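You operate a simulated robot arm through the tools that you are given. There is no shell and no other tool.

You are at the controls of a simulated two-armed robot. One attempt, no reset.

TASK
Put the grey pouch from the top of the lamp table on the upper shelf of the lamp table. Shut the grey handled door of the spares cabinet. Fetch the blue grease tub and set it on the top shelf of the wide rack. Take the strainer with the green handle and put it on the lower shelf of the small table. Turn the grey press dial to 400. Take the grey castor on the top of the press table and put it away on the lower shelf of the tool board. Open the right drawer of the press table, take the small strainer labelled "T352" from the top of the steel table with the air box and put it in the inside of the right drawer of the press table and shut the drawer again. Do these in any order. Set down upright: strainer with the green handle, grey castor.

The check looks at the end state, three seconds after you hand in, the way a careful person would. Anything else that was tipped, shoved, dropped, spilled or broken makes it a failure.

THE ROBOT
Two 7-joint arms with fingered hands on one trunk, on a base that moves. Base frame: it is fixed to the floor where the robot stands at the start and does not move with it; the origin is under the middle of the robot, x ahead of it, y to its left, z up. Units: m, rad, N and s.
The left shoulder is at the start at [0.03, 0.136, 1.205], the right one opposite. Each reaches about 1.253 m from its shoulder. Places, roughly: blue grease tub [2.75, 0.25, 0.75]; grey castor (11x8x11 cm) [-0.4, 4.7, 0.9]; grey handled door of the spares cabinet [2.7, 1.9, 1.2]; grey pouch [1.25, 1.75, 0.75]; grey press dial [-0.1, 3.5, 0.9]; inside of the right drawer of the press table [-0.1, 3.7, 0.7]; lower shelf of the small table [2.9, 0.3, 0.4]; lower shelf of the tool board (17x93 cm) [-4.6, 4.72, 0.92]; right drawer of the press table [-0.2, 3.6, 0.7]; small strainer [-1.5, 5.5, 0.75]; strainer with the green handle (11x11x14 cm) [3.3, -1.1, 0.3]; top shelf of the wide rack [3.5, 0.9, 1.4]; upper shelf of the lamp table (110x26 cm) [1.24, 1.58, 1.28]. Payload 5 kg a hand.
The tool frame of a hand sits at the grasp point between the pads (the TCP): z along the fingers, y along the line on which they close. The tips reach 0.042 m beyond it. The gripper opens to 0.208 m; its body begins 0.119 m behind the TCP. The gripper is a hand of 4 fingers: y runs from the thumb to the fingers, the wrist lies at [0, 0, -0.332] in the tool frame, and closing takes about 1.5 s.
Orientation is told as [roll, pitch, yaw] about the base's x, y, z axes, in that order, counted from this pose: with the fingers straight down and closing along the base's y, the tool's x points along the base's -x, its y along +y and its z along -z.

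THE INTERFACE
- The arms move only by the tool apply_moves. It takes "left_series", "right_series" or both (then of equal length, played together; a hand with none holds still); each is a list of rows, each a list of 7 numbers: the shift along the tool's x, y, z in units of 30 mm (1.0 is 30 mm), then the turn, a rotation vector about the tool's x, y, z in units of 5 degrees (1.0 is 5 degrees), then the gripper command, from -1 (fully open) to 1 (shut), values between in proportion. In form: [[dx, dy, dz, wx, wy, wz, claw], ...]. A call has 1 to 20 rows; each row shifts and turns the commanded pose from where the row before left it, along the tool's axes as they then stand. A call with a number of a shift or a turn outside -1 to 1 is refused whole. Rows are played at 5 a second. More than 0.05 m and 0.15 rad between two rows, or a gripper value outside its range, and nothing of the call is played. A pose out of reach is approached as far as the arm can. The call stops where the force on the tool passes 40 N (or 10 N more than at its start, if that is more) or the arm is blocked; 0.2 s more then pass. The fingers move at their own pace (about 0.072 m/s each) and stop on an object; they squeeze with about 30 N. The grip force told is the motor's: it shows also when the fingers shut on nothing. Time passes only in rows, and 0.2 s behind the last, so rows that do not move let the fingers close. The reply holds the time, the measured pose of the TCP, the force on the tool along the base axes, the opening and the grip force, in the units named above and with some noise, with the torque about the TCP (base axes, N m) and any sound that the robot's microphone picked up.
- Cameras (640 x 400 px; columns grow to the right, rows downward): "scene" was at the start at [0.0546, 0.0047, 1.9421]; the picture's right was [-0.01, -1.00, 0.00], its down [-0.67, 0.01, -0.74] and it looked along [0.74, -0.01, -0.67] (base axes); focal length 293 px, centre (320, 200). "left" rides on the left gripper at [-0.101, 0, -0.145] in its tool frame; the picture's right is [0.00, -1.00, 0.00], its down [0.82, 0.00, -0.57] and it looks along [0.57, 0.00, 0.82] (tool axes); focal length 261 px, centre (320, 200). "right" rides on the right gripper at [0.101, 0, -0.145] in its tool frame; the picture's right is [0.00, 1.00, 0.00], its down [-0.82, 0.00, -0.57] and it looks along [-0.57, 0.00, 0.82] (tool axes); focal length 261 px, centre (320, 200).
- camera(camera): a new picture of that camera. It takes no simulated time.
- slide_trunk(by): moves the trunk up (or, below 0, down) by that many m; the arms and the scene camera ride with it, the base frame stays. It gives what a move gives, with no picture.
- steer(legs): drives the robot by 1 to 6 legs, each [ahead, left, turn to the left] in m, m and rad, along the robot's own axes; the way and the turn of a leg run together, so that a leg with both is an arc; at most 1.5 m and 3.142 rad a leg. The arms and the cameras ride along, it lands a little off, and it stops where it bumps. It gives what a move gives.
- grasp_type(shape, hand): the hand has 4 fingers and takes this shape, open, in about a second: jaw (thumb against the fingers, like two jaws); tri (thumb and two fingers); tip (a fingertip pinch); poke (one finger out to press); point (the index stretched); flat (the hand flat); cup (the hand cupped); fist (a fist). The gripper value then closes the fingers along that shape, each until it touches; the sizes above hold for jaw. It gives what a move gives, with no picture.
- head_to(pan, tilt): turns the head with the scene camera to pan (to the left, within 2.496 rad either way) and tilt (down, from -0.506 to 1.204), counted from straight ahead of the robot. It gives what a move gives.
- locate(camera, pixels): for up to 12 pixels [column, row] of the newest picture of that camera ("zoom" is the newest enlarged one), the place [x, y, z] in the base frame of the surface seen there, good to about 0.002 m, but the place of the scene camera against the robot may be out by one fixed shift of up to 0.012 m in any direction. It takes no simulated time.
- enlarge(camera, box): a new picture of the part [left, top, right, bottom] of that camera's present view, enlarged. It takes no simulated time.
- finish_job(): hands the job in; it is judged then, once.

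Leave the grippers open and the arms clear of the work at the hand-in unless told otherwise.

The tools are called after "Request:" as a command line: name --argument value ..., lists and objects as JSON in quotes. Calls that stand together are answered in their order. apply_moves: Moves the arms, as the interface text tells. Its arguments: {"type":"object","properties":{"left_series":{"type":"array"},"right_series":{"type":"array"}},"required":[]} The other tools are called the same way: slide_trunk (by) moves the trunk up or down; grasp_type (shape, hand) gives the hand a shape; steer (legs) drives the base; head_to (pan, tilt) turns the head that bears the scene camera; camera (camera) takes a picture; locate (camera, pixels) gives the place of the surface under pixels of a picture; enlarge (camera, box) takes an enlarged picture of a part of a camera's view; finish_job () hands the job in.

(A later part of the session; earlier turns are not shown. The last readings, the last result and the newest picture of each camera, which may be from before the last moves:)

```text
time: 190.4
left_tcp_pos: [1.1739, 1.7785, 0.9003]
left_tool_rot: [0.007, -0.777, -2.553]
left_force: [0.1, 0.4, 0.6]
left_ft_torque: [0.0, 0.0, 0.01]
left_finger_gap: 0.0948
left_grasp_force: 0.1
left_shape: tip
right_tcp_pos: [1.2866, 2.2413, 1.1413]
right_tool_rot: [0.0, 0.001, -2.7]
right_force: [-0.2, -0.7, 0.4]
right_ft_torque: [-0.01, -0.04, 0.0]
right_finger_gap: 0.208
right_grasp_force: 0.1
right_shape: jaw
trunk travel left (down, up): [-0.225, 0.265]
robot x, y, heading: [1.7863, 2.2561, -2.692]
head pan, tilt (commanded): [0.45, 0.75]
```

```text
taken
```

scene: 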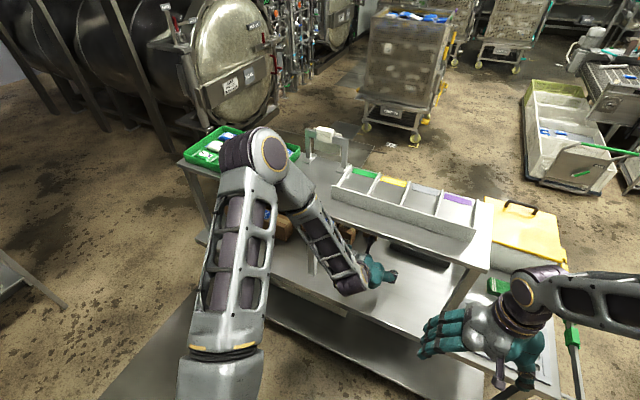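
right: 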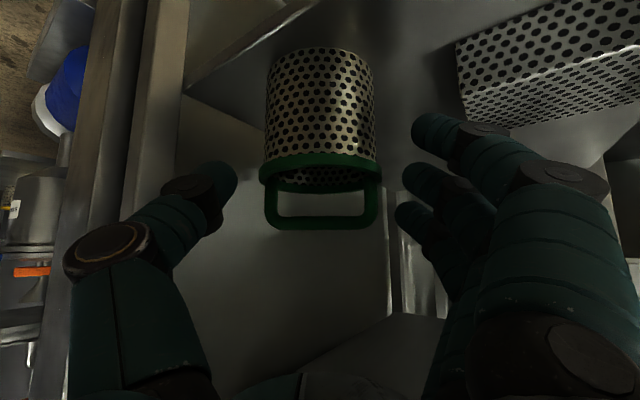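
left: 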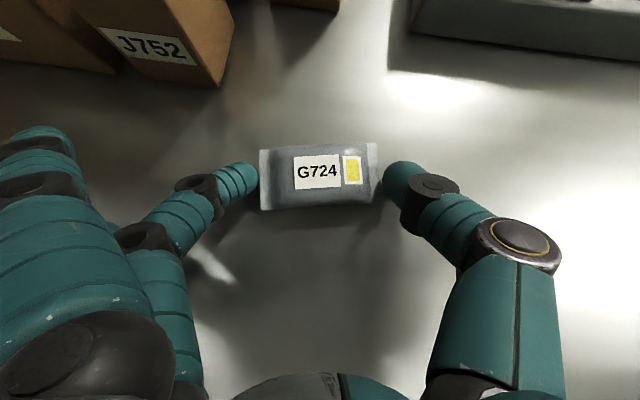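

Tips are about to touch both ends. I close fully.

Request:
apply_moves --left_series '[[0, 0, 0, 0, 0, 0, 0.3], [0, 0, 0, 0, 0, 0, 0.6], [0, 0, 0, 0, 0, 0, 1], [0, 0, 0, 0, 0, 0, 1], [0, 0, 0, 0, 0, 0, 1]]'

Request:
camera --camera "left"

```text
time: 191.6
left_tcp_pos: [1.1727, 1.7786, 0.9023]
left_tool_rot: [0.008, -0.781, -2.55]
left_force: [-6.3, -0.4, 25.1]
left_ft_torque: [-0.85, 0.19, -0.22]
left_finger_gap: 0.0793
left_grasp_force: 30.1
left_shape: tip
right_tcp_pos: [1.2865, 2.2403, 1.1412]
right_tool_rot: [0.0, 0.0, -2.7]
right_force: [-0.2, 0.9, -0.4]
right_ft_torque: [-0.01, 0.01, 0.02]
right_finger_gap: 0.2076
right_grasp_force: 0.1
right_shape: jaw
trunk travel left (down, up): [-0.225, 0.265]
robot x, y, heading: [1.7843, 2.2572, -2.695]
head pan, tilt (commanded): [0.45, 0.75]
```

```text
taken
```

left: 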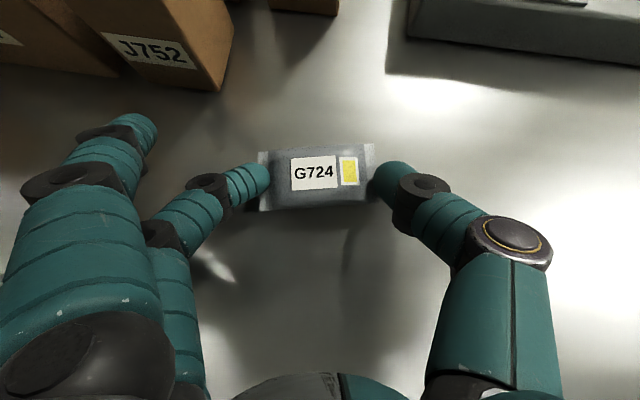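

Gripped at 30 N (a finger also presses the table). I lift 3 cm and check.

Request:
apply_moves --left_series '[[-0.15, 0, -0.15, 0, 0, 0, 1], [-0.25, 0, -0.25, 0, 0, 0, 1], [-0.4, 0, -0.4, 0, 0, 0, 1]]'

Request:
camera --camera "left"

```text
time: 192.4
left_tcp_pos: [1.1736, 1.7789, 0.9314]
left_tool_rot: [0.005, -0.775, -2.551]
left_force: [0.4, 1.1, -0.6]
left_ft_torque: [0.01, 0.01, -0.03]
left_finger_gap: 0.0449
left_grasp_force: 30.3
left_shape: tip
right_tcp_pos: [1.2868, 2.2395, 1.1402]
right_tool_rot: [0.0, 0.002, -2.698]
right_force: [-1.0, 0.1, -0.4]
right_ft_torque: [0.02, 0.02, 0.0]
right_finger_gap: 0.2074
right_grasp_force: 0.1
right_shape: jaw
trunk travel left (down, up): [-0.225, 0.265]
robot x, y, heading: [1.7834, 2.2587, -2.696]
head pan, tilt (commanded): [0.45, 0.75]
```

```text
taken
```

left: 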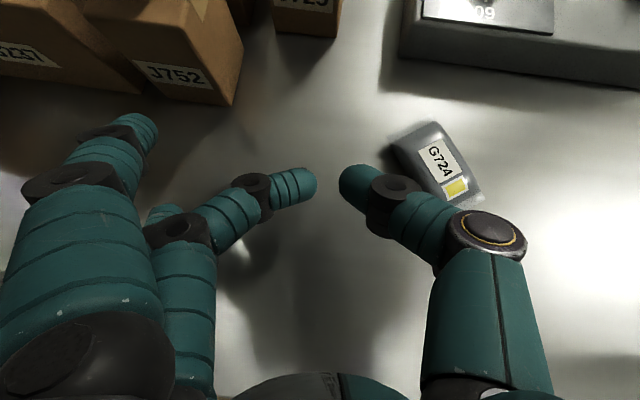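

The pouch slipped out and turned; it still lies on the table at (437,162). I open the hand, rise a little and measure its new pose.

Request:
apply_moves --left_series '[[-0.5, 0, -0.5, 0, 0, 0, -0.5], [-0.5, 0, -0.5, 0, 0, 0, -1], [0, 0, 0, 0, 0, 0, -1], [0, 0, 0, 0, 0, 0, -1], [0, 0, 0, 0, 0, 0, -1]]'

Request:
camera --camera "left"

```text
time: 193.6
left_tcp_pos: [1.1725, 1.7787, 0.9762]
left_tool_rot: [0.007, -0.777, -2.552]
left_force: [0.8, 0.9, 0.0]
left_ft_torque: [0.0, 0.0, 0.0]
left_finger_gap: 0.2073
left_grasp_force: 0.1
left_shape: tip
right_tcp_pos: [1.2868, 2.2397, 1.1409]
right_tool_rot: [0.0, 0.003, -2.696]
right_force: [-0.3, 0.4, 0.7]
right_ft_torque: [-0.02, -0.04, -0.01]
right_finger_gap: 0.2076
right_grasp_force: 0.1
right_shape: jaw
trunk travel left (down, up): [-0.225, 0.265]
robot x, y, heading: [1.7856, 2.2573, -2.692]
head pan, tilt (commanded): [0.45, 0.75]
```

```text
taken
```

left: 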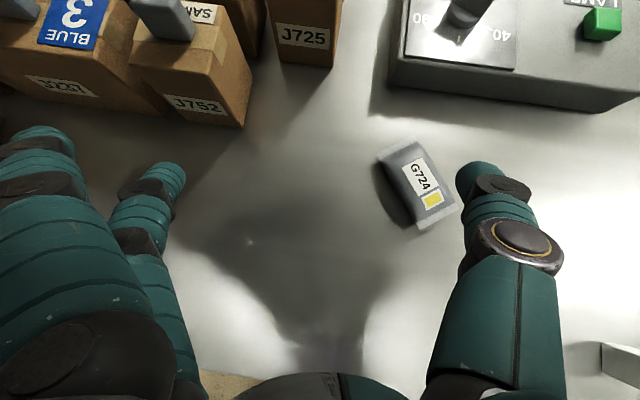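

Request:
locate --camera "left" --pixels '[[418, 185], [400, 153], [436, 215], [388, 195], [447, 178], [425, 150], [410, 220], [405, 170], [430, 200]]'

Request:
enlarge --camera "left" --box '[340, 110, 500, 250]'

```text
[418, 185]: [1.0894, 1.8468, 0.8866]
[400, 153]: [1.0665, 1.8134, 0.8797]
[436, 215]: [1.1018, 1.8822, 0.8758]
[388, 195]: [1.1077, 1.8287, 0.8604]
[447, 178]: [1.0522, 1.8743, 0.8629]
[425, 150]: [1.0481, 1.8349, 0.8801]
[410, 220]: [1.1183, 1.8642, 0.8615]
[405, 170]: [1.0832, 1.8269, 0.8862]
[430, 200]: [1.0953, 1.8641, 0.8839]
```

```text
2.86 times, centred on (420, 180) of left
```

zoom: 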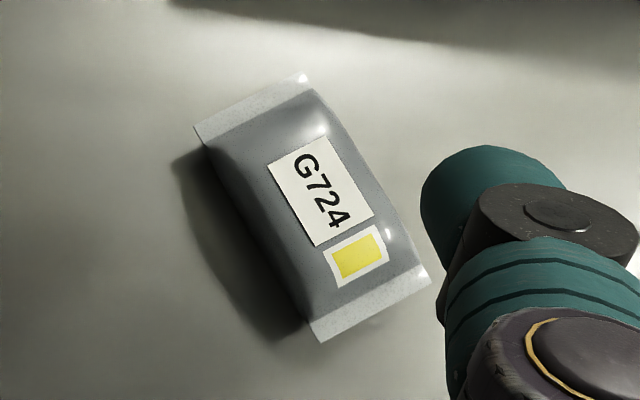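

The pouch now lies at ≈[1.080,1.846], long axis ≈63°. I turn the hand +14.5° more, move above it sideways, then descend – this time pinching across its width.

Request:
apply_moves --left_series '[[0, 0, 0, -0.683, 0, -0.683, -0.6], [0, 0, 0, -0.683, 0, -0.683, -0.6], [0, 0, 0, -0.683, 0, -0.683, -0.6], [0, -0.95, 0, 0, 0, 0, -0.6], [0, -0.95, 0, 0, 0, 0, -0.6], [0, -0.95, 0, 0, 0, 0, -0.6], [0, -0.95, 0, 0, 0, 0, -0.6], [0.69, 0, 0.39, 0, 0, 0, -0.6], [0, 0, 0, 0, 0, 0, -0.6]]'

Request:
camera --camera "left"

Request:
camera --camera "scene"

```text
time: 195.6
left_tcp_pos: [1.0918, 1.8592, 0.953]
left_tool_rot: [0.01, -0.779, -2.299]
left_force: [-0.4, 0.4, 0.2]
left_ft_torque: [0.0, -0.01, 0.01]
left_finger_gap: 0.1666
left_grasp_force: 0.1
left_shape: tip
right_tcp_pos: [1.2852, 2.2408, 1.14]
right_tool_rot: [0.001, 0.001, -2.698]
right_force: [0.2, 0.5, 0.1]
right_ft_torque: [-0.03, 0.0, -0.01]
right_finger_gap: 0.2079
right_grasp_force: 0.1
right_shape: jaw
trunk travel left (down, up): [-0.225, 0.265]
robot x, y, heading: [1.7861, 2.26, -2.699]
head pan, tilt (commanded): [0.45, 0.75]
```

```text
taken
```

left: 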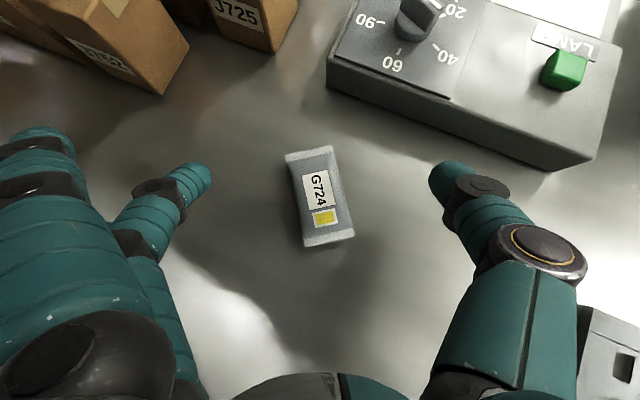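

```text
taken
```

scene: 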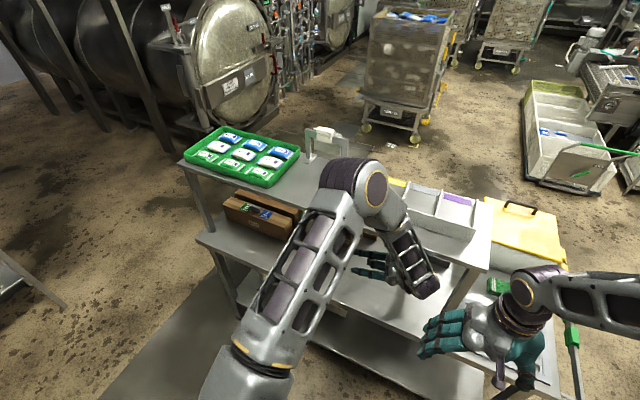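

The pouch is now nearly vertical in the hand picture at (320,197). I check the left elbow's distance to the shelf items.

Request:
locate --camera "scene" --pixels '[[350, 175], [370, 190], [400, 230], [420, 285], [330, 190], [340, 165], [325, 140], [410, 190]]'

Request:
locate --camera "left" --pixels '[[320, 197], [309, 157], [330, 238], [298, 200], [345, 192], [195, 172], [440, 172]]'

```text
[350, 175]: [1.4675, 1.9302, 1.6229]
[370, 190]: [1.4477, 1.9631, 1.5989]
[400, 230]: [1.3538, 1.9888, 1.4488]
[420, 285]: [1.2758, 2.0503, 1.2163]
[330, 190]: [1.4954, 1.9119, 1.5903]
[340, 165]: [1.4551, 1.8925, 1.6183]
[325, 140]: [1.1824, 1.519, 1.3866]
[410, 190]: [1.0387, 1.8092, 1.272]
```

```text
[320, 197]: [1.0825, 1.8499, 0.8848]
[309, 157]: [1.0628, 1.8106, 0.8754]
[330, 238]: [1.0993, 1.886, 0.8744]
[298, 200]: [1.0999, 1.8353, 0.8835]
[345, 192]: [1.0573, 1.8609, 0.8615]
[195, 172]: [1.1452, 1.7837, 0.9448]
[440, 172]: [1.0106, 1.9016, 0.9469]
```

Clear. I refine yaw by +8°, centre on the pouch and descend to z≈0.900 with the pinch at ~0.11.

Request:
apply_moves --left_series '[[0, 0, 0, -0.566, 0, -0.566, -0.4], [0, 0, 0, -0.566, 0, -0.566, -0.2], [0.483, -0.03, 0.347, 0, 0, 0, -0.1], [0.483, -0.03, 0.347, 0, 0, 0, -0.1], [0.483, -0.03, 0.347, 0, 0, 0, -0.1], [0, 0, 0, 0, 0, 0, -0.1]]'

Request:
camera --camera "left"

```text
time: 197.0
left_tcp_pos: [1.0955, 1.8683, 0.8987]
left_tool_rot: [0.01, -0.778, -2.161]
left_force: [-0.6, 0.8, -0.2]
left_ft_torque: [0.03, 0.01, -0.01]
left_finger_gap: 0.1152
left_grasp_force: 0.1
left_shape: tip
right_tcp_pos: [1.2856, 2.2407, 1.1397]
right_tool_rot: [0.0, 0.003, -2.698]
right_force: [-0.5, -0.5, 0.0]
right_ft_torque: [0.0, 0.03, -0.03]
right_finger_gap: 0.2076
right_grasp_force: 0.1
right_shape: jaw
trunk travel left (down, up): [-0.225, 0.265]
robot x, y, heading: [1.7855, 2.2613, -2.697]
head pan, tilt (commanded): [0.45, 0.75]
```

```text
taken
```

left: 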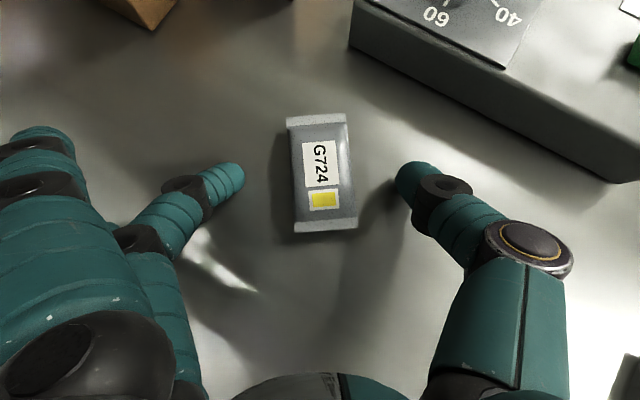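

The tips straddle the pouch's middle at its width. I close.

Request:
apply_moves --left_series '[[0, 0, 0, 0, 0, 0, 0.2], [0, 0, 0, 0, 0, 0, 0.4], [0, 0, 0, 0, 0, 0, 0.5], [0, 0, 0, 0, 0, 0, 0.7], [0, 0, 0, 0, 0, 0, 1], [0, 0, 0, 0, 0, 0, 1]]'

Request:
camera --camera "left"

```text
time: 198.4
left_tcp_pos: [1.0963, 1.868, 0.8986]
left_tool_rot: [0.01, -0.778, -2.161]
left_force: [0.9, -0.9, 0.3]
left_ft_torque: [-0.02, -0.1, -0.02]
left_finger_gap: 0.0445
left_grasp_force: 29.8
left_shape: tip
right_tcp_pos: [1.2858, 2.2395, 1.1409]
right_tool_rot: [0.001, -0.001, -2.698]
right_force: [-0.6, 0.6, 0.3]
right_ft_torque: [-0.01, -0.01, 0.0]
right_finger_gap: 0.2078
right_grasp_force: 0.0
right_shape: jaw
trunk travel left (down, up): [-0.225, 0.265]
robot x, y, heading: [1.7861, 2.2593, -2.696]
head pan, tilt (commanded): [0.45, 0.75]
```

```text
taken
```

left: 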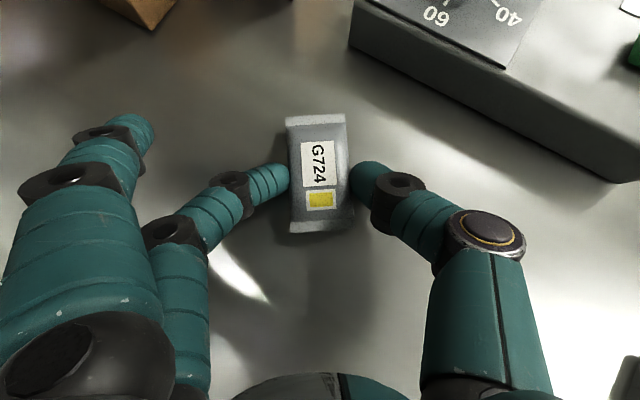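

Good grip (gap 0.0445, no table force). I lift slowly.

Request:
apply_moves --left_series '[[-0.1, 0, -0.1, 0, 0, 0, 1], [-0.2, 0, -0.2, 0, 0, 0, 1], [-0.4, 0, -0.4, 0, 0, 0, 1], [0, 0, 0, 0, 0, 0, 1]]'

Request:
camera --camera "left"

```text
time: 199.4
left_tcp_pos: [1.0949, 1.8658, 0.9285]
left_tool_rot: [0.011, -0.778, -2.163]
left_force: [-0.1, 0.0, -0.2]
left_ft_torque: [-0.02, 0.01, 0.02]
left_finger_gap: 0.0444
left_grasp_force: 29.1
left_shape: tip
right_tcp_pos: [1.286, 2.2405, 1.1393]
right_tool_rot: [-0.003, 0.002, -2.698]
right_force: [-1.0, -0.3, 0.3]
right_ft_torque: [-0.02, -0.08, -0.01]
right_finger_gap: 0.2078
right_grasp_force: 0.0
right_shape: jaw
trunk travel left (down, up): [-0.225, 0.265]
robot x, y, heading: [1.7831, 2.2596, -2.69]
head pan, tilt (commanded): [0.45, 0.75]
```

```text
taken
```

left: 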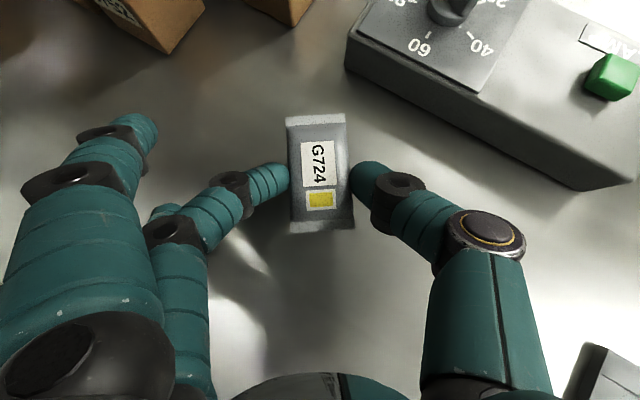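

Pouch is held. I drive straight back 0.3 m to bring it out from under the shelf.

Request:
steer --legs '[[-0.3, 0, 0]]'

Request:
camera --camera "left"

Request:
head_to --pan 0.15 --tilt 0.7

Request:
camera --camera "scene"

```text
time: 201.4
left_tcp_pos: [1.3605, 1.9989, 0.9285]
left_tool_rot: [0.009, -0.78, -2.166]
left_force: [1.2, -0.2, 0.2]
left_ft_torque: [0.04, 0.03, -0.03]
left_finger_gap: 0.0444
left_grasp_force: 30.2
left_shape: tip
right_tcp_pos: [1.5546, 2.3706, 1.1404]
right_tool_rot: [0.0, 0.001, -2.704]
right_force: [0.7, 0.5, 0.1]
right_ft_torque: [-0.13, 0.12, 0.0]
right_finger_gap: 0.2081
right_grasp_force: 0.0
right_shape: jaw
trunk travel left (down, up): [-0.225, 0.265]
robot x, y, heading: [2.0544, 2.3844, -2.697]
head pan, tilt (commanded): [0.45, 0.75]
```

```text
taken
```

left: 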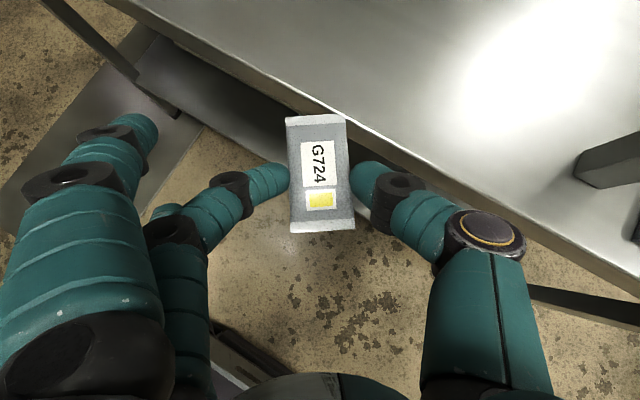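

```text
time: 202.2
left_tcp_pos: [1.3599, 1.9993, 0.9299]
left_tool_rot: [0.01, -0.777, -2.167]
left_force: [-0.4, 0.1, -1.4]
left_ft_torque: [0.03, -0.01, 0.03]
left_finger_gap: 0.0441
left_grasp_force: 30.1
left_shape: tip
right_tcp_pos: [1.5542, 2.3711, 1.1399]
right_tool_rot: [0.0, 0.002, -2.705]
right_force: [0.4, -0.3, 0.1]
right_ft_torque: [0.01, -0.01, 0.01]
right_finger_gap: 0.2077
right_grasp_force: 0.1
right_shape: jaw
trunk travel left (down, up): [-0.225, 0.265]
robot x, y, heading: [2.0526, 2.3857, -2.7]
head pan, tilt (commanded): [0.15, 0.7]
```

```text
taken
```

scene: 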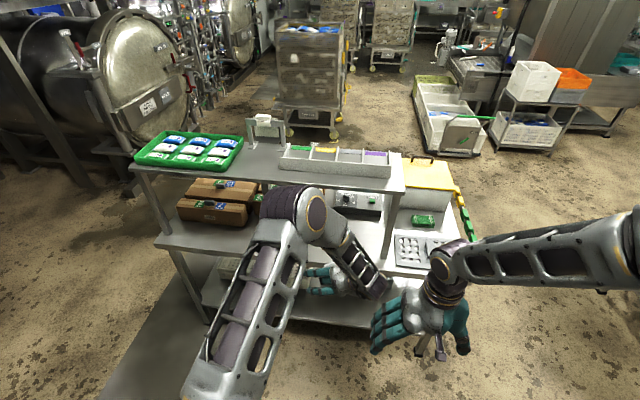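

Now I measure the free area of the upper shelf.

Request:
enlarge --camera "scene" --box '[120, 90, 420, 210]'

Request:
locate --camera "zoom" --pixels '[[275, 120], [290, 150], [320, 165], [280, 90], [345, 125], [330, 100], [262, 95], [255, 165], [350, 150], [400, 170], [580, 195], [310, 110]]'

```text
2.13 times, centred on (270, 150) of scene
```

zoom: 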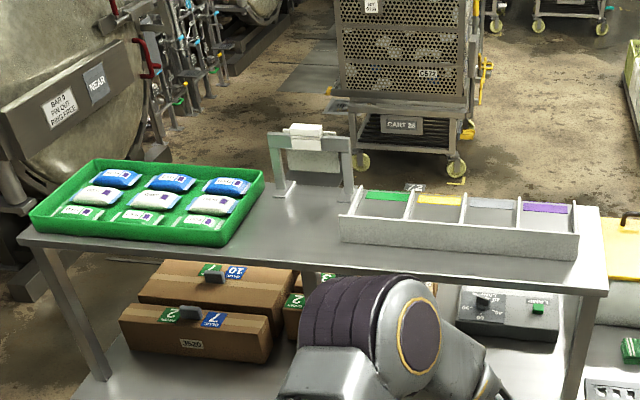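

```text
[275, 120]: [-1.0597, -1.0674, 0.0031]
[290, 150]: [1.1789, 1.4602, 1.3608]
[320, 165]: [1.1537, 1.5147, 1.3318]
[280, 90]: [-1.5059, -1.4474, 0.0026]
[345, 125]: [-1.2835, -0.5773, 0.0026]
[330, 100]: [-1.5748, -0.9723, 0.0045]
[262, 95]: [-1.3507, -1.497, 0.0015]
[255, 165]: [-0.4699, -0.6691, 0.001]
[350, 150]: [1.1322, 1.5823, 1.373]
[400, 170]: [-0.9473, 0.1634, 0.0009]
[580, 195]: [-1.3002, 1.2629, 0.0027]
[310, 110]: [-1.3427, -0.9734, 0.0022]
```

Request:
locate --camera "zoom" --pixels '[[300, 215], [280, 240], [310, 255], [255, 255], [265, 185], [232, 245], [340, 235], [320, 185], [345, 205], [300, 235], [450, 270], [600, 285]]'

```text
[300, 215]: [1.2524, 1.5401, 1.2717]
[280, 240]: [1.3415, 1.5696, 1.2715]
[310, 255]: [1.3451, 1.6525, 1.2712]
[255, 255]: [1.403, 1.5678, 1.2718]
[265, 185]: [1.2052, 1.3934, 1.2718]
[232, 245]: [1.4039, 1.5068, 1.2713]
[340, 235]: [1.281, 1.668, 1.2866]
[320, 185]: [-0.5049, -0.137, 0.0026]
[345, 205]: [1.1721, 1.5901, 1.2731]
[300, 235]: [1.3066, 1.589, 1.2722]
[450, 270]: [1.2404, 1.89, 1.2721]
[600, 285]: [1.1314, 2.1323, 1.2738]
```

Free spot: centre ≈[1.30,1.56] (u≈1.84, l≈0.85), shelf z 1.272. I raise the trunk, then raise the hand and turn it to point straight at the shelf.

Request:
slide_trunk --by 0.26

Request:
apply_moves --left_series '[[-0.65, 0, -0.65, 0, 0, 0, 1], [-0.65, 0, -0.65, 0, 0, 0, 1], [-0.65, 0, -0.65, 0, 0, 0, 1], [-0.65, 0, -0.65, 0, 0, 0, 1], [-0.65, 0, -0.65, 0, 0, 0, 1], [-0.65, 0, -0.65, 0, 0, 0, 1], [0, 0, 0, 0.616, 0, 0.616, 1], [0, 0, 0, 0.616, 0, 0.616, 1], [0, 0, 0, 0.616, 0, 0.616, 1], [0, 0, 0, 0.616, 0, 0.616, 1], [0, 0, 0, 0.616, 0, 0.616, 1], [0, 0, 0, 0.616, 0, 0.616, 1], [0, 0, 0, 0.616, 0, 0.616, 1]]'

Request:
camera --camera "left"

Request:
camera --camera "scene"

```text
time: 204.9
left_tcp_pos: [1.3605, 1.9987, 1.1882]
left_tool_rot: [0.01, -0.779, -2.168]
left_force: [-1.0, -0.8, -2.0]
left_ft_torque: [0.03, 0.01, 0.01]
left_finger_gap: 0.044
left_grasp_force: 30.4
left_shape: tip
right_tcp_pos: [1.554, 2.3696, 1.4]
right_tool_rot: [0.001, 0.003, -2.705]
right_force: [0.0, -0.2, -0.5]
right_ft_torque: [0.06, 0.01, -0.02]
right_finger_gap: 0.2078
right_grasp_force: 0.0
right_shape: jaw
trunk travel left (down, up): [-0.485, 0.005]
robot x, y, heading: [2.0539, 2.3871, -2.702]
head pan, tilt (commanded): [0.15, 0.7]
```

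```text
time: 207.7
left_tcp_pos: [1.3589, 1.9986, 1.3534]
left_tool_rot: [0.001, -0.776, -2.693]
left_force: [0.2, -0.4, -0.7]
left_ft_torque: [0.04, 0.0, -0.05]
left_finger_gap: 0.0442
left_grasp_force: 30.1
left_shape: tip
right_tcp_pos: [1.5546, 2.3702, 1.3996]
right_tool_rot: [-0.001, 0.001, -2.704]
right_force: [0.7, 0.7, -0.1]
right_ft_torque: [0.04, 0.04, -0.02]
right_finger_gap: 0.2078
right_grasp_force: 0.1
right_shape: jaw
trunk travel left (down, up): [-0.485, 0.005]
robot x, y, heading: [2.0547, 2.383, -2.695]
head pan, tilt (commanded): [0.15, 0.7]
```

```text
taken
```

left: 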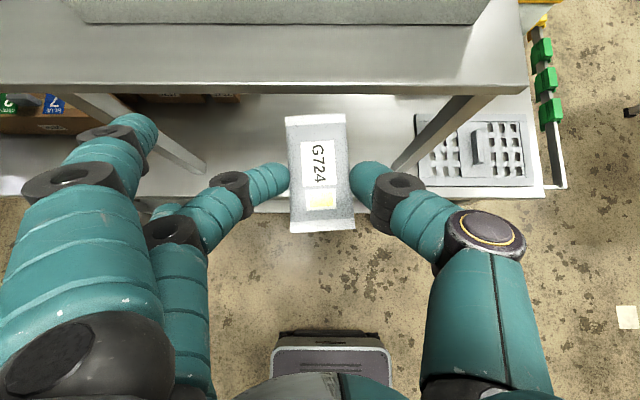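

```text
taken
```

scene: 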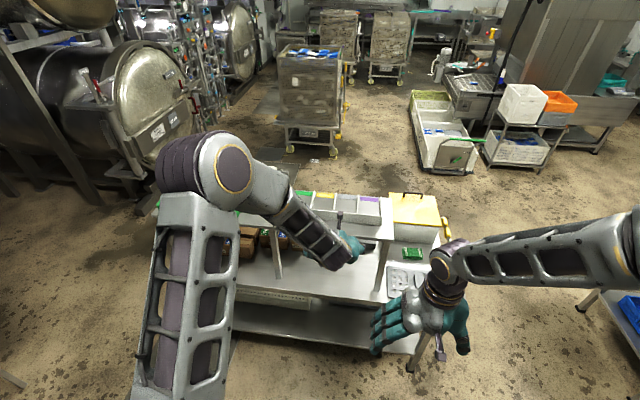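

I raise 5 cm more, then sidestep left 0.37 m.

Request:
apply_moves --left_series '[[-0.6, 0, -0.6, 0, 0, 0, 1], [-0.6, 0, -0.6, 0, 0, 0, 1]]'

Request:
steer --legs '[[0, 0.373, 0]]'

Request:
camera --camera "left"

Request:
camera --camera "scene"

```text
time: 208.3
left_tcp_pos: [1.3599, 1.9983, 1.4056]
left_tool_rot: [0.003, -0.777, -2.696]
left_force: [0.1, 0.5, -1.2]
left_ft_torque: [-0.02, 0.11, 0.01]
left_finger_gap: 0.0439
left_grasp_force: 29.3
left_shape: tip
right_tcp_pos: [1.5551, 2.3706, 1.4014]
right_tool_rot: [0.0, 0.001, -2.702]
right_force: [0.1, -0.5, 0.4]
right_ft_torque: [-0.01, 0.04, 0.02]
right_finger_gap: 0.2079
right_grasp_force: 0.0
right_shape: jaw
trunk travel left (down, up): [-0.485, 0.005]
robot x, y, heading: [2.0506, 2.389, -2.7]
head pan, tilt (commanded): [0.15, 0.7]
```

```text
time: 210.7
left_tcp_pos: [1.5231, 1.6554, 1.4051]
left_tool_rot: [0.006, -0.778, -2.692]
left_force: [0.5, 0.1, -0.4]
left_ft_torque: [-0.02, -0.01, 0.04]
left_finger_gap: 0.0444
left_grasp_force: 29.7
left_shape: tip
right_tcp_pos: [1.7149, 2.0273, 1.3995]
right_tool_rot: [-0.001, 0.002, -2.702]
right_force: [-0.5, 0.3, 1.4]
right_ft_torque: [0.01, -0.01, -0.02]
right_finger_gap: 0.2077
right_grasp_force: 0.2
right_shape: jaw
trunk travel left (down, up): [-0.485, 0.005]
robot x, y, heading: [2.2138, 2.0447, -2.7]
head pan, tilt (commanded): [0.15, 0.7]
```

```text
taken
```

left: 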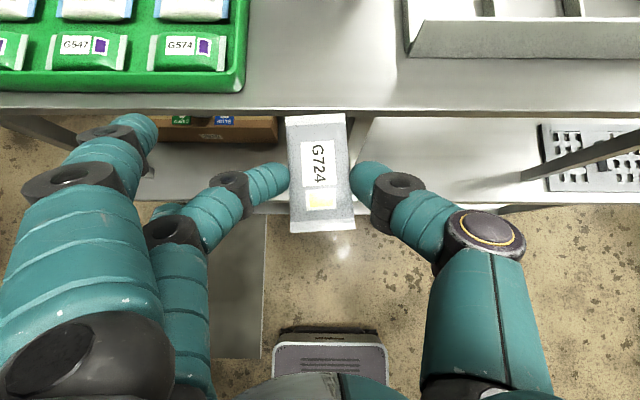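

```text
taken
```

scene: 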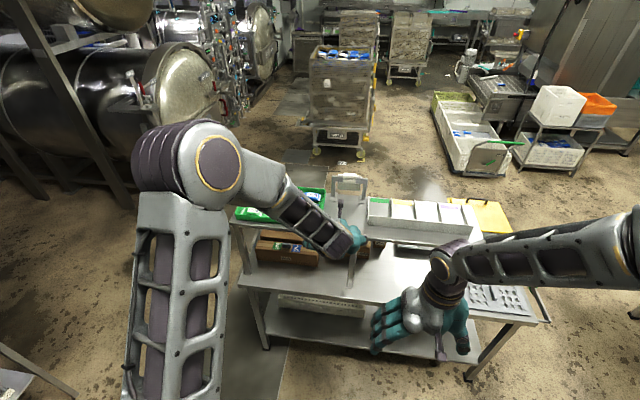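

The gap between the green tray and the CHECKED divider is centred under the hand. I reach 0.22 m forward over the shelf.

Request:
apply_moves --left_series '[[-0.7, 0, 0.7, 0, 0, 0, 1], [-0.7, 0, 0.7, 0, 0, 0, 1], [-0.7, 0, 0.7, 0, 0, 0, 1], [-0.7, 0, 0.7, 0, 0, 0, 1], [-0.7, 0, 0.7, 0, 0, 0, 1], [-0.7, 0, 0.7, 0, 0, 0, 1], [-0.7, 0, 0.7, 0, 0, 0, 1], [-0.3, 0, 0.3, 0, 0, 0, 1], [0, 0, 0, 0, 0, 0, 1]]'

Request:
camera --camera "left"

Request:
locate --camera "left" --pixels '[[320, 170], [200, 150], [240, 200], [440, 150], [400, 240], [320, 60], [320, 290], [240, 60], [420, 60]]'

```text
time: 212.7
left_tcp_pos: [1.3246, 1.5586, 1.4035]
left_tool_rot: [0.004, -0.777, -2.693]
left_force: [0.2, 0.6, -0.4]
left_ft_torque: [-0.02, -0.04, -0.02]
left_finger_gap: 0.0444
left_grasp_force: 30.0
left_shape: tip
right_tcp_pos: [1.7166, 2.0279, 1.4]
right_tool_rot: [0.0, 0.002, -2.702]
right_force: [0.8, -0.5, 0.5]
right_ft_torque: [-0.02, -0.01, 0.03]
right_finger_gap: 0.2078
right_grasp_force: 0.2
right_shape: jaw
trunk travel left (down, up): [-0.485, 0.005]
robot x, y, heading: [2.2154, 2.0407, -2.695]
head pan, tilt (commanded): [0.15, 0.7]
```

```text
taken
```

left: 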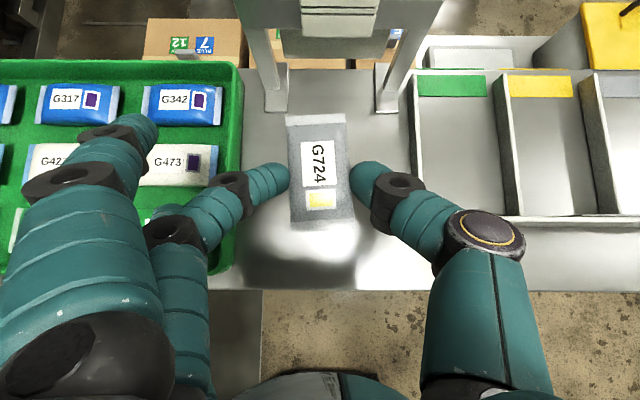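

```text
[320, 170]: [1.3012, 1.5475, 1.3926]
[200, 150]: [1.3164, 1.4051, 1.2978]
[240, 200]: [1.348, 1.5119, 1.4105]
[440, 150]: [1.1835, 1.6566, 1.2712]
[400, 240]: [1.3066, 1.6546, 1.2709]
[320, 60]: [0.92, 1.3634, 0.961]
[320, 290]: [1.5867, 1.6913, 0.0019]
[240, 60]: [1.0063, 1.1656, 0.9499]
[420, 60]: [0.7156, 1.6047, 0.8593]
```

I check the heights of the third finger (over the green tray) and the thumb (over the divider) before lowering.

Request:
locate --camera "left" --pixels '[[145, 130], [110, 135], [90, 165], [395, 190], [440, 210], [490, 235], [412, 150], [278, 100], [388, 100], [170, 165], [165, 200], [185, 100]]'

```text
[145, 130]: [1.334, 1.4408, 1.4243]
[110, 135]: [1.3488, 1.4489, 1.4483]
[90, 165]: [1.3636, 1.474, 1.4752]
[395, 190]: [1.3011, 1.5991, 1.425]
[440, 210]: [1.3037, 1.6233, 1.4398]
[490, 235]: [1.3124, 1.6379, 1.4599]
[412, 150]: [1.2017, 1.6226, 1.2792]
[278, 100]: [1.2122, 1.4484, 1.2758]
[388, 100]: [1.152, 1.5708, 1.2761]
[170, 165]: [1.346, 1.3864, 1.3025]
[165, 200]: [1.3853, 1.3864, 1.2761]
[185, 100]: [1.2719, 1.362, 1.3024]
```

Request:
locate --camera "left" --pixels '[[241, 90], [238, 110], [242, 70], [236, 130], [230, 250], [200, 65], [220, 150], [150, 121], [411, 100], [411, 180], [500, 217], [420, 222]]'

Request:
enlarge --camera "left" --box '[100, 50, 440, 260]'

```text
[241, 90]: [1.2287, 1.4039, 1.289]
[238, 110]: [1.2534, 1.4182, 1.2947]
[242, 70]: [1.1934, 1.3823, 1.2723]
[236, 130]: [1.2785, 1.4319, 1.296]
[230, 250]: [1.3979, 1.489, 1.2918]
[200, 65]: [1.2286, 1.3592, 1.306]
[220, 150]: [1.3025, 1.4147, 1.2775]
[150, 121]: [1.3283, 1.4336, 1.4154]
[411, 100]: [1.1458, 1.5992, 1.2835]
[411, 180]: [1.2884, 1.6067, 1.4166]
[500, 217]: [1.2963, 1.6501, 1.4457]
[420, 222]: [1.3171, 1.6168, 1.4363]
```

```text
1.88 times, centred on (270, 155) of left
```

zoom: 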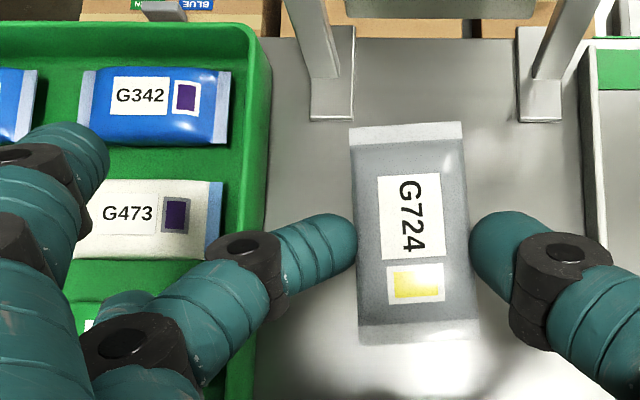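

Clearances are small but sufficient if I shift 1.8 cm right and release about 8 mm above the shelf (the third finger folds up on opening). I shift and lower.

Request:
apply_moves --left_series '[[0, -0.6, 0, 0, 0, 0, 1], [0.6, 0, 0.6, 0, 0, 0, 1], [0.6, 0, 0.6, 0, 0, 0, 1], [0.6, 0, 0.6, 0, 0, 0, 1], [0.1, 0, 0.1, 0, 0, 0, 1], [0, 0, 0, 0, 0, 0, 1]]'

Request:
camera --camera "left"

Request:
camera --camera "scene"

```text
time: 214.1
left_tcp_pos: [1.3168, 1.5752, 1.3216]
left_tool_rot: [0.005, -0.776, -2.691]
left_force: [-1.6, 0.7, 2.1]
left_ft_torque: [-0.26, -0.24, -0.12]
left_finger_gap: 0.0443
left_grasp_force: 30.1
left_shape: tip
right_tcp_pos: [1.7166, 2.0277, 1.3992]
right_tool_rot: [-0.001, 0.0, -2.703]
right_force: [-0.1, 0.3, -0.2]
right_ft_torque: [-0.01, -0.02, 0.01]
right_finger_gap: 0.2075
right_grasp_force: 0.0
right_shape: jaw
trunk travel left (down, up): [-0.485, 0.005]
robot x, y, heading: [2.2136, 2.0435, -2.697]
head pan, tilt (commanded): [0.15, 0.7]
```

```text
taken
```

left: 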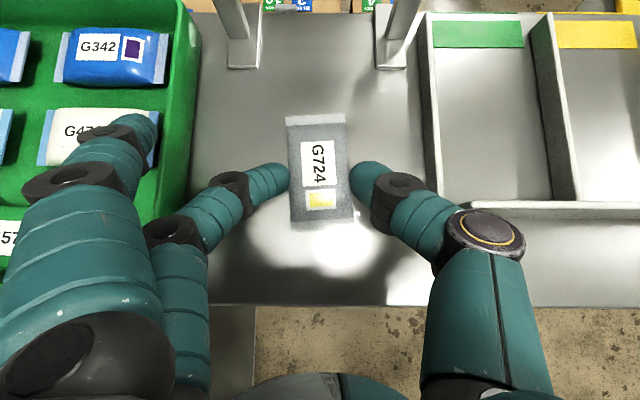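

```text
taken
```

scene: 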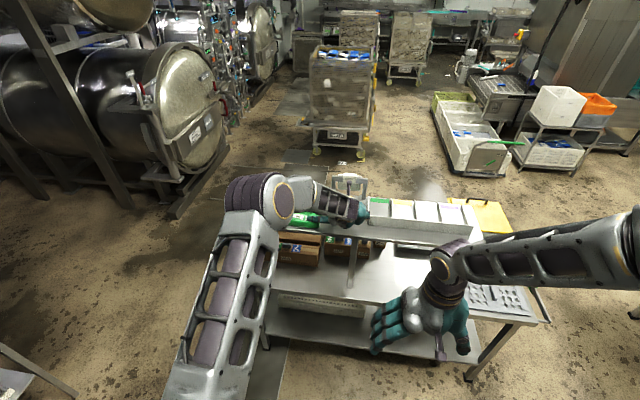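

A light touch: the third finger just reaches pouch G473 (2 N). I ease up 4 mm and relax the command to 0.65 so that finger folds back while the pinch still holds.

Request:
apply_moves --left_series '[[-0.1, 0, -0.1, 0, 0, 0, 0.9], [0, 0, 0, 0, 0, 0, 0.75], [0, 0, 0, 0, 0, 0, 0.7], [0, 0, 0, 0, 0, 0, 0.7]]'

Request:
camera --camera "left"

```text
time: 215.1
left_tcp_pos: [1.3177, 1.5743, 1.324]
left_tool_rot: [0.004, -0.776, -2.695]
left_force: [1.0, -1.2, -0.5]
left_ft_torque: [0.01, -0.06, -0.06]
left_finger_gap: 0.0441
left_grasp_force: 29.7
left_shape: tip
right_tcp_pos: [1.7172, 2.026, 1.4]
right_tool_rot: [0.0, 0.001, -2.7]
right_force: [0.0, 0.4, 0.4]
right_ft_torque: [0.02, 0.06, 0.04]
right_finger_gap: 0.2077
right_grasp_force: 0.1
right_shape: jaw
trunk travel left (down, up): [-0.485, 0.005]
robot x, y, heading: [2.2195, 2.0437, -2.699]
head pan, tilt (commanded): [0.15, 0.7]
```

```text
taken
```

left: 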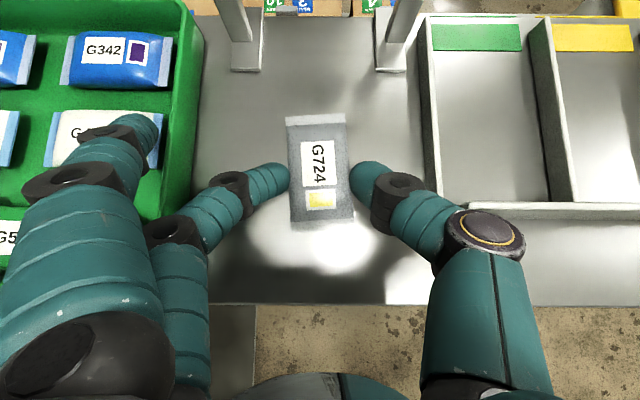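

A folded finger would touch the tray's rim if I go lower. I roll the hand 6° (left side up) and then lower another centimetre.

Request:
apply_moves --left_series '[[0, 0, 0, -0.85, 0, 0.85, 1], [0.12, 0, 0.12, 0, 0, 0, 1], [0.1, 0, 0.1, 0, 0, 0, 1], [0, 0, 0, 0, 0, 0, 1]]'

Request:
camera --camera "left"

```text
time: 216.1
left_tcp_pos: [1.3171, 1.5746, 1.3163]
left_tool_rot: [0.153, -0.77, -2.8]
left_force: [0.7, -0.6, -1.1]
left_ft_torque: [-0.05, -0.08, -0.03]
left_finger_gap: 0.0444
left_grasp_force: 29.7
left_shape: tip
right_tcp_pos: [1.7166, 2.028, 1.3996]
right_tool_rot: [0.002, 0.002, -2.702]
right_force: [0.4, 0.6, 0.8]
right_ft_torque: [-0.04, 0.01, 0.04]
right_finger_gap: 0.2078
right_grasp_force: 0.0
right_shape: jaw
trunk travel left (down, up): [-0.485, 0.005]
robot x, y, heading: [2.2187, 2.0442, -2.7]
head pan, tilt (commanded): [0.15, 0.7]
```

```text
taken
```

left: 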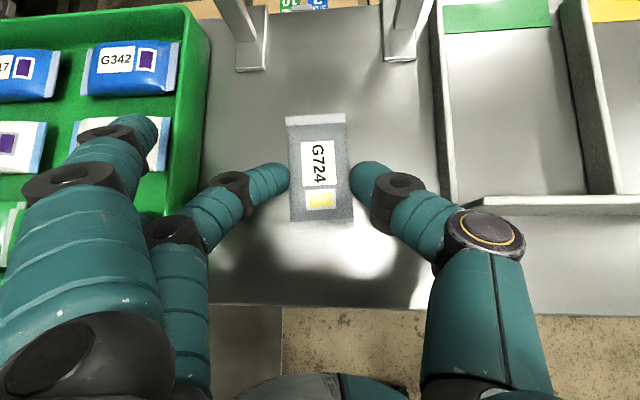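

No contact yet; 6 mm more.

Request:
apply_moves --left_series '[[0.1, 0, 0.1, 0, 0, 0, 1], [0.05, 0, 0.05, 0, 0, 0, 1], [0, 0, 0, 0, 0, 0, 1]]'

```text
time: 216.9
left_tcp_pos: [1.3175, 1.5725, 1.3109]
left_tool_rot: [0.149, -0.774, -2.796]
left_force: [-0.6, 0.7, 9.6]
left_ft_torque: [0.15, 0.33, 0.02]
left_finger_gap: 0.0444
left_grasp_force: 30.5
left_shape: tip
right_tcp_pos: [1.7161, 2.0258, 1.4006]
right_tool_rot: [0.002, 0.001, -2.702]
right_force: [-0.4, 0.9, 0.5]
right_ft_torque: [0.02, 0.03, 0.0]
right_finger_gap: 0.2077
right_grasp_force: 0.1
right_shape: jaw
trunk travel left (down, up): [-0.485, 0.005]
robot x, y, heading: [2.2175, 2.0444, -2.7]
head pan, tilt (commanded): [0.15, 0.7]
```

The pouch's edge touches the shelf. I open slowly.

Request:
apply_moves --left_series '[[0, 0, 0, 0, 0, 0, 0.6], [0, 0, 0, 0, 0, 0, 0.45], [0, 0, 0, 0, 0, 0, 0.3], [0, 0, 0, 0, 0, 0, 0.2], [0, 0, 0, 0, 0, 0, 0.2], [0, 0, 0, 0, 0, 0, 0.2]]'

Request:
camera --camera "left"

```text
time: 218.3
left_tcp_pos: [1.3185, 1.5716, 1.3115]
left_tool_rot: [0.15, -0.772, -2.794]
left_force: [2.3, -6.7, 18.1]
left_ft_torque: [0.27, 0.66, 0.23]
left_finger_gap: 0.0768
left_grasp_force: 0.1
left_shape: tip
right_tcp_pos: [1.7189, 2.0266, 1.4003]
right_tool_rot: [0.0, 0.0, -2.702]
right_force: [-1.0, -0.7, -0.1]
right_ft_torque: [-0.02, 0.01, 0.03]
right_finger_gap: 0.2079
right_grasp_force: 0.0
right_shape: jaw
trunk travel left (down, up): [-0.485, 0.005]
robot x, y, heading: [2.2155, 2.0439, -2.699]
head pan, tilt (commanded): [0.15, 0.7]
```

```text
taken
```

left: 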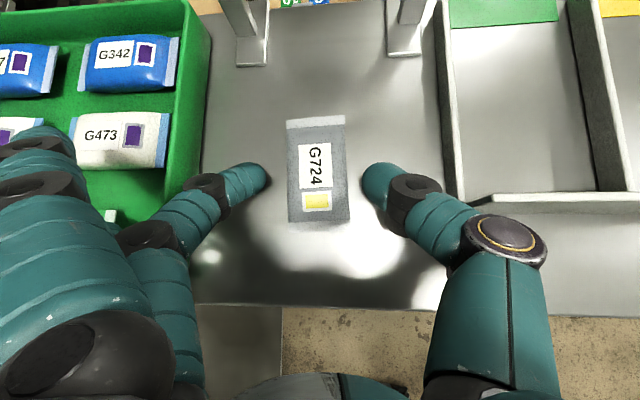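

Released; the pouch lies on the shelf. I lift the hand straight up and retreat.

Request:
apply_moves --left_series '[[-0.3, 0, -0.3, 0, 0, 0, 0.1], [-0.5, 0, -0.5, 0, 0, 0, 0.1], [-0.65, 0, -0.65, 0, 0, 0, 0.0], [-0.65, 0, -0.65, 0, 0, 0, 0.0], [0, 0, 0, 0.85, 0, -0.85, 0.0], [0, 0, 0, 0, 0, 0, 0]]'

Request:
camera --camera "left"

```text
time: 219.7
left_tcp_pos: [1.3123, 1.5821, 1.3985]
left_tool_rot: [0.006, -0.776, -2.693]
left_force: [0.1, 0.1, 0.2]
left_ft_torque: [-0.03, -0.05, 0.06]
left_finger_gap: 0.1037
left_grasp_force: 0.1
left_shape: tip
right_tcp_pos: [1.716, 2.0285, 1.3992]
right_tool_rot: [0.002, 0.002, -2.702]
right_force: [0.1, 0.8, 0.0]
right_ft_torque: [-0.07, -0.06, 0.04]
right_finger_gap: 0.2079
right_grasp_force: 0.1
right_shape: jaw
trunk travel left (down, up): [-0.485, 0.005]
robot x, y, heading: [2.2144, 2.0437, -2.696]
head pan, tilt (commanded): [0.15, 0.7]
```

```text
taken
```

left: 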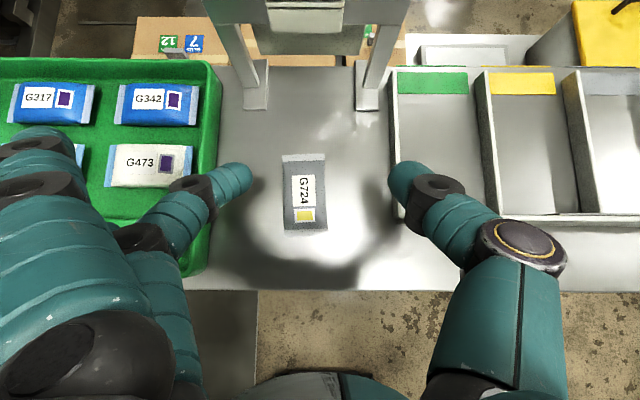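

The pouch stands on the upper shelf. I back away, restore the jaw shape and fold the left arm.

Request:
steer --legs '[[-0.3, 0, 0]]'

Request:
grasp_type --hand "left" --shape "jaw"

Request:
apply_moves --left_series '[[0.094, 0, -0.3, 0, 1, 0, -1], [0.176, 0, -0.3, 0, 1, 0, -1], [0.256, 0, -0.3, 0, 1, 0, -1], [0.3, 0, -0.3, 0, 1, 0, -1], [0.3, 0, -0.3, 0, 1, 0, -1], [0.3, 0, -0.3, 0, 1, 0, -1], [0.3, 0, -0.2, 0, 1, 0, -1], [0.3, 0, -0.1, 0, 1, 0, -1], [0.3, 0, 0, 0, 1, 0, -1], [0.8, 0, 0, 0, 0, 0, -1], [0.8, 0, 0, 0, 0, 0, -1], [0.8, 0, 0, 0, 0, 0, -1], [0.8, 0, 0, 0, 0, 0, -1]]'

Request:
slide_trunk --by -0.26

Request:
head_to --pan -1.0 --tilt 0.5

Request:
camera --camera "scene"

```text
time: 221.3
left_tcp_pos: [1.4903, 1.6658, 1.4065]
left_tool_rot: [0.006, -0.784, -2.695]
left_force: [4.5, 2.6, 3.6]
left_ft_torque: [-0.1, 0.13, 0.05]
left_finger_gap: 0.1033
left_grasp_force: 0.1
left_shape: tip
right_tcp_pos: [1.8947, 2.112, 1.4058]
right_tool_rot: [-0.002, -0.004, -2.704]
right_force: [5.1, 2.1, 2.2]
right_ft_torque: [-0.34, 0.8, 0.02]
right_finger_gap: 0.2079
right_grasp_force: 0.1
right_shape: jaw
trunk travel left (down, up): [-0.485, 0.005]
robot x, y, heading: [2.3845, 2.1237, -2.7]
head pan, tilt (commanded): [0.15, 0.7]
stopped in leg 1: the robot was blocked; the commanded pose is now the measured one
```

```text
time: 222.2
left_tcp_pos: [1.4752, 1.6595, 1.3908]
left_tool_rot: [0.008, -0.768, -2.694]
left_force: [-2.0, -0.4, -1.0]
left_ft_torque: [-0.01, -0.05, -0.05]
left_finger_gap: 0.2079
left_grasp_force: 0.1
left_shape: jaw
right_tcp_pos: [1.8763, 2.1044, 1.3982]
right_tool_rot: [0.0, 0.006, -2.703]
right_force: [-1.2, -0.3, 0.0]
right_ft_torque: [0.15, -0.24, -0.02]
right_finger_gap: 0.2077
right_grasp_force: 0.1
right_shape: jaw
trunk travel left (down, up): [-0.485, 0.005]
robot x, y, heading: [2.3835, 2.1245, -2.697]
head pan, tilt (commanded): [0.15, 0.7]
```

```text
time: 225.0
left_tcp_pos: [1.6528, 1.7412, 1.4258]
left_tool_rot: [0.003, 0.013, -2.689]
left_force: [0.6, -0.5, -0.2]
left_ft_torque: [0.06, 0.11, -0.01]
left_finger_gap: 0.2079
left_grasp_force: 0.0
left_shape: jaw
right_tcp_pos: [1.883, 2.1064, 1.4001]
right_tool_rot: [-0.002, -0.001, -2.704]
right_force: [0.4, -0.3, 0.9]
right_ft_torque: [0.04, 0.12, -0.01]
right_finger_gap: 0.2077
right_grasp_force: 0.0
right_shape: jaw
trunk travel left (down, up): [-0.485, 0.005]
robot x, y, heading: [2.3788, 2.1232, -2.698]
head pan, tilt (commanded): [0.15, 0.7]
```

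```text
time: 227.7
left_tcp_pos: [1.6496, 1.7435, 1.1648]
left_tool_rot: [0.004, 0.013, -2.69]
left_force: [-0.4, -0.7, 0.3]
left_ft_torque: [0.0, 0.01, 0.02]
left_finger_gap: 0.2078
left_grasp_force: 0.0
left_shape: jaw
right_tcp_pos: [1.8813, 2.1074, 1.1402]
right_tool_rot: [0.002, 0.003, -2.703]
right_force: [-0.2, 0.2, -0.4]
right_ft_torque: [-0.05, 0.02, -0.01]
right_finger_gap: 0.2079
right_grasp_force: 0.1
right_shape: jaw
trunk travel left (down, up): [-0.225, 0.265]
robot x, y, heading: [2.3784, 2.1235, -2.702]
head pan, tilt (commanded): [0.15, 0.7]
```

```text
time: 229.0
left_tcp_pos: [1.6513, 1.742, 1.1642]
left_tool_rot: [0.005, 0.014, -2.692]
left_force: [-0.2, -0.8, 0.9]
left_ft_torque: [-0.03, 0.0, -0.01]
left_finger_gap: 0.2079
left_grasp_force: 0.0
left_shape: jaw
right_tcp_pos: [1.8818, 2.1068, 1.1396]
right_tool_rot: [0.0, 0.003, -2.702]
right_force: [-0.2, 0.1, 0.0]
right_ft_torque: [0.01, 0.0, -0.03]
right_finger_gap: 0.2079
right_grasp_force: 0.0
right_shape: jaw
trunk travel left (down, up): [-0.225, 0.265]
robot x, y, heading: [2.3819, 2.1243, -2.703]
head pan, tilt (commanded): [-1.0, 0.499]
```

```text
taken
```

scene: 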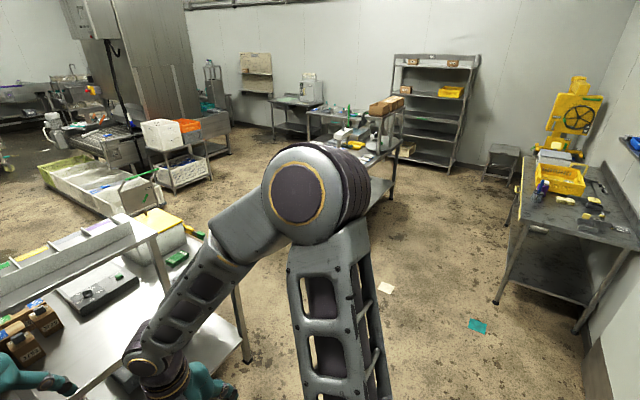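

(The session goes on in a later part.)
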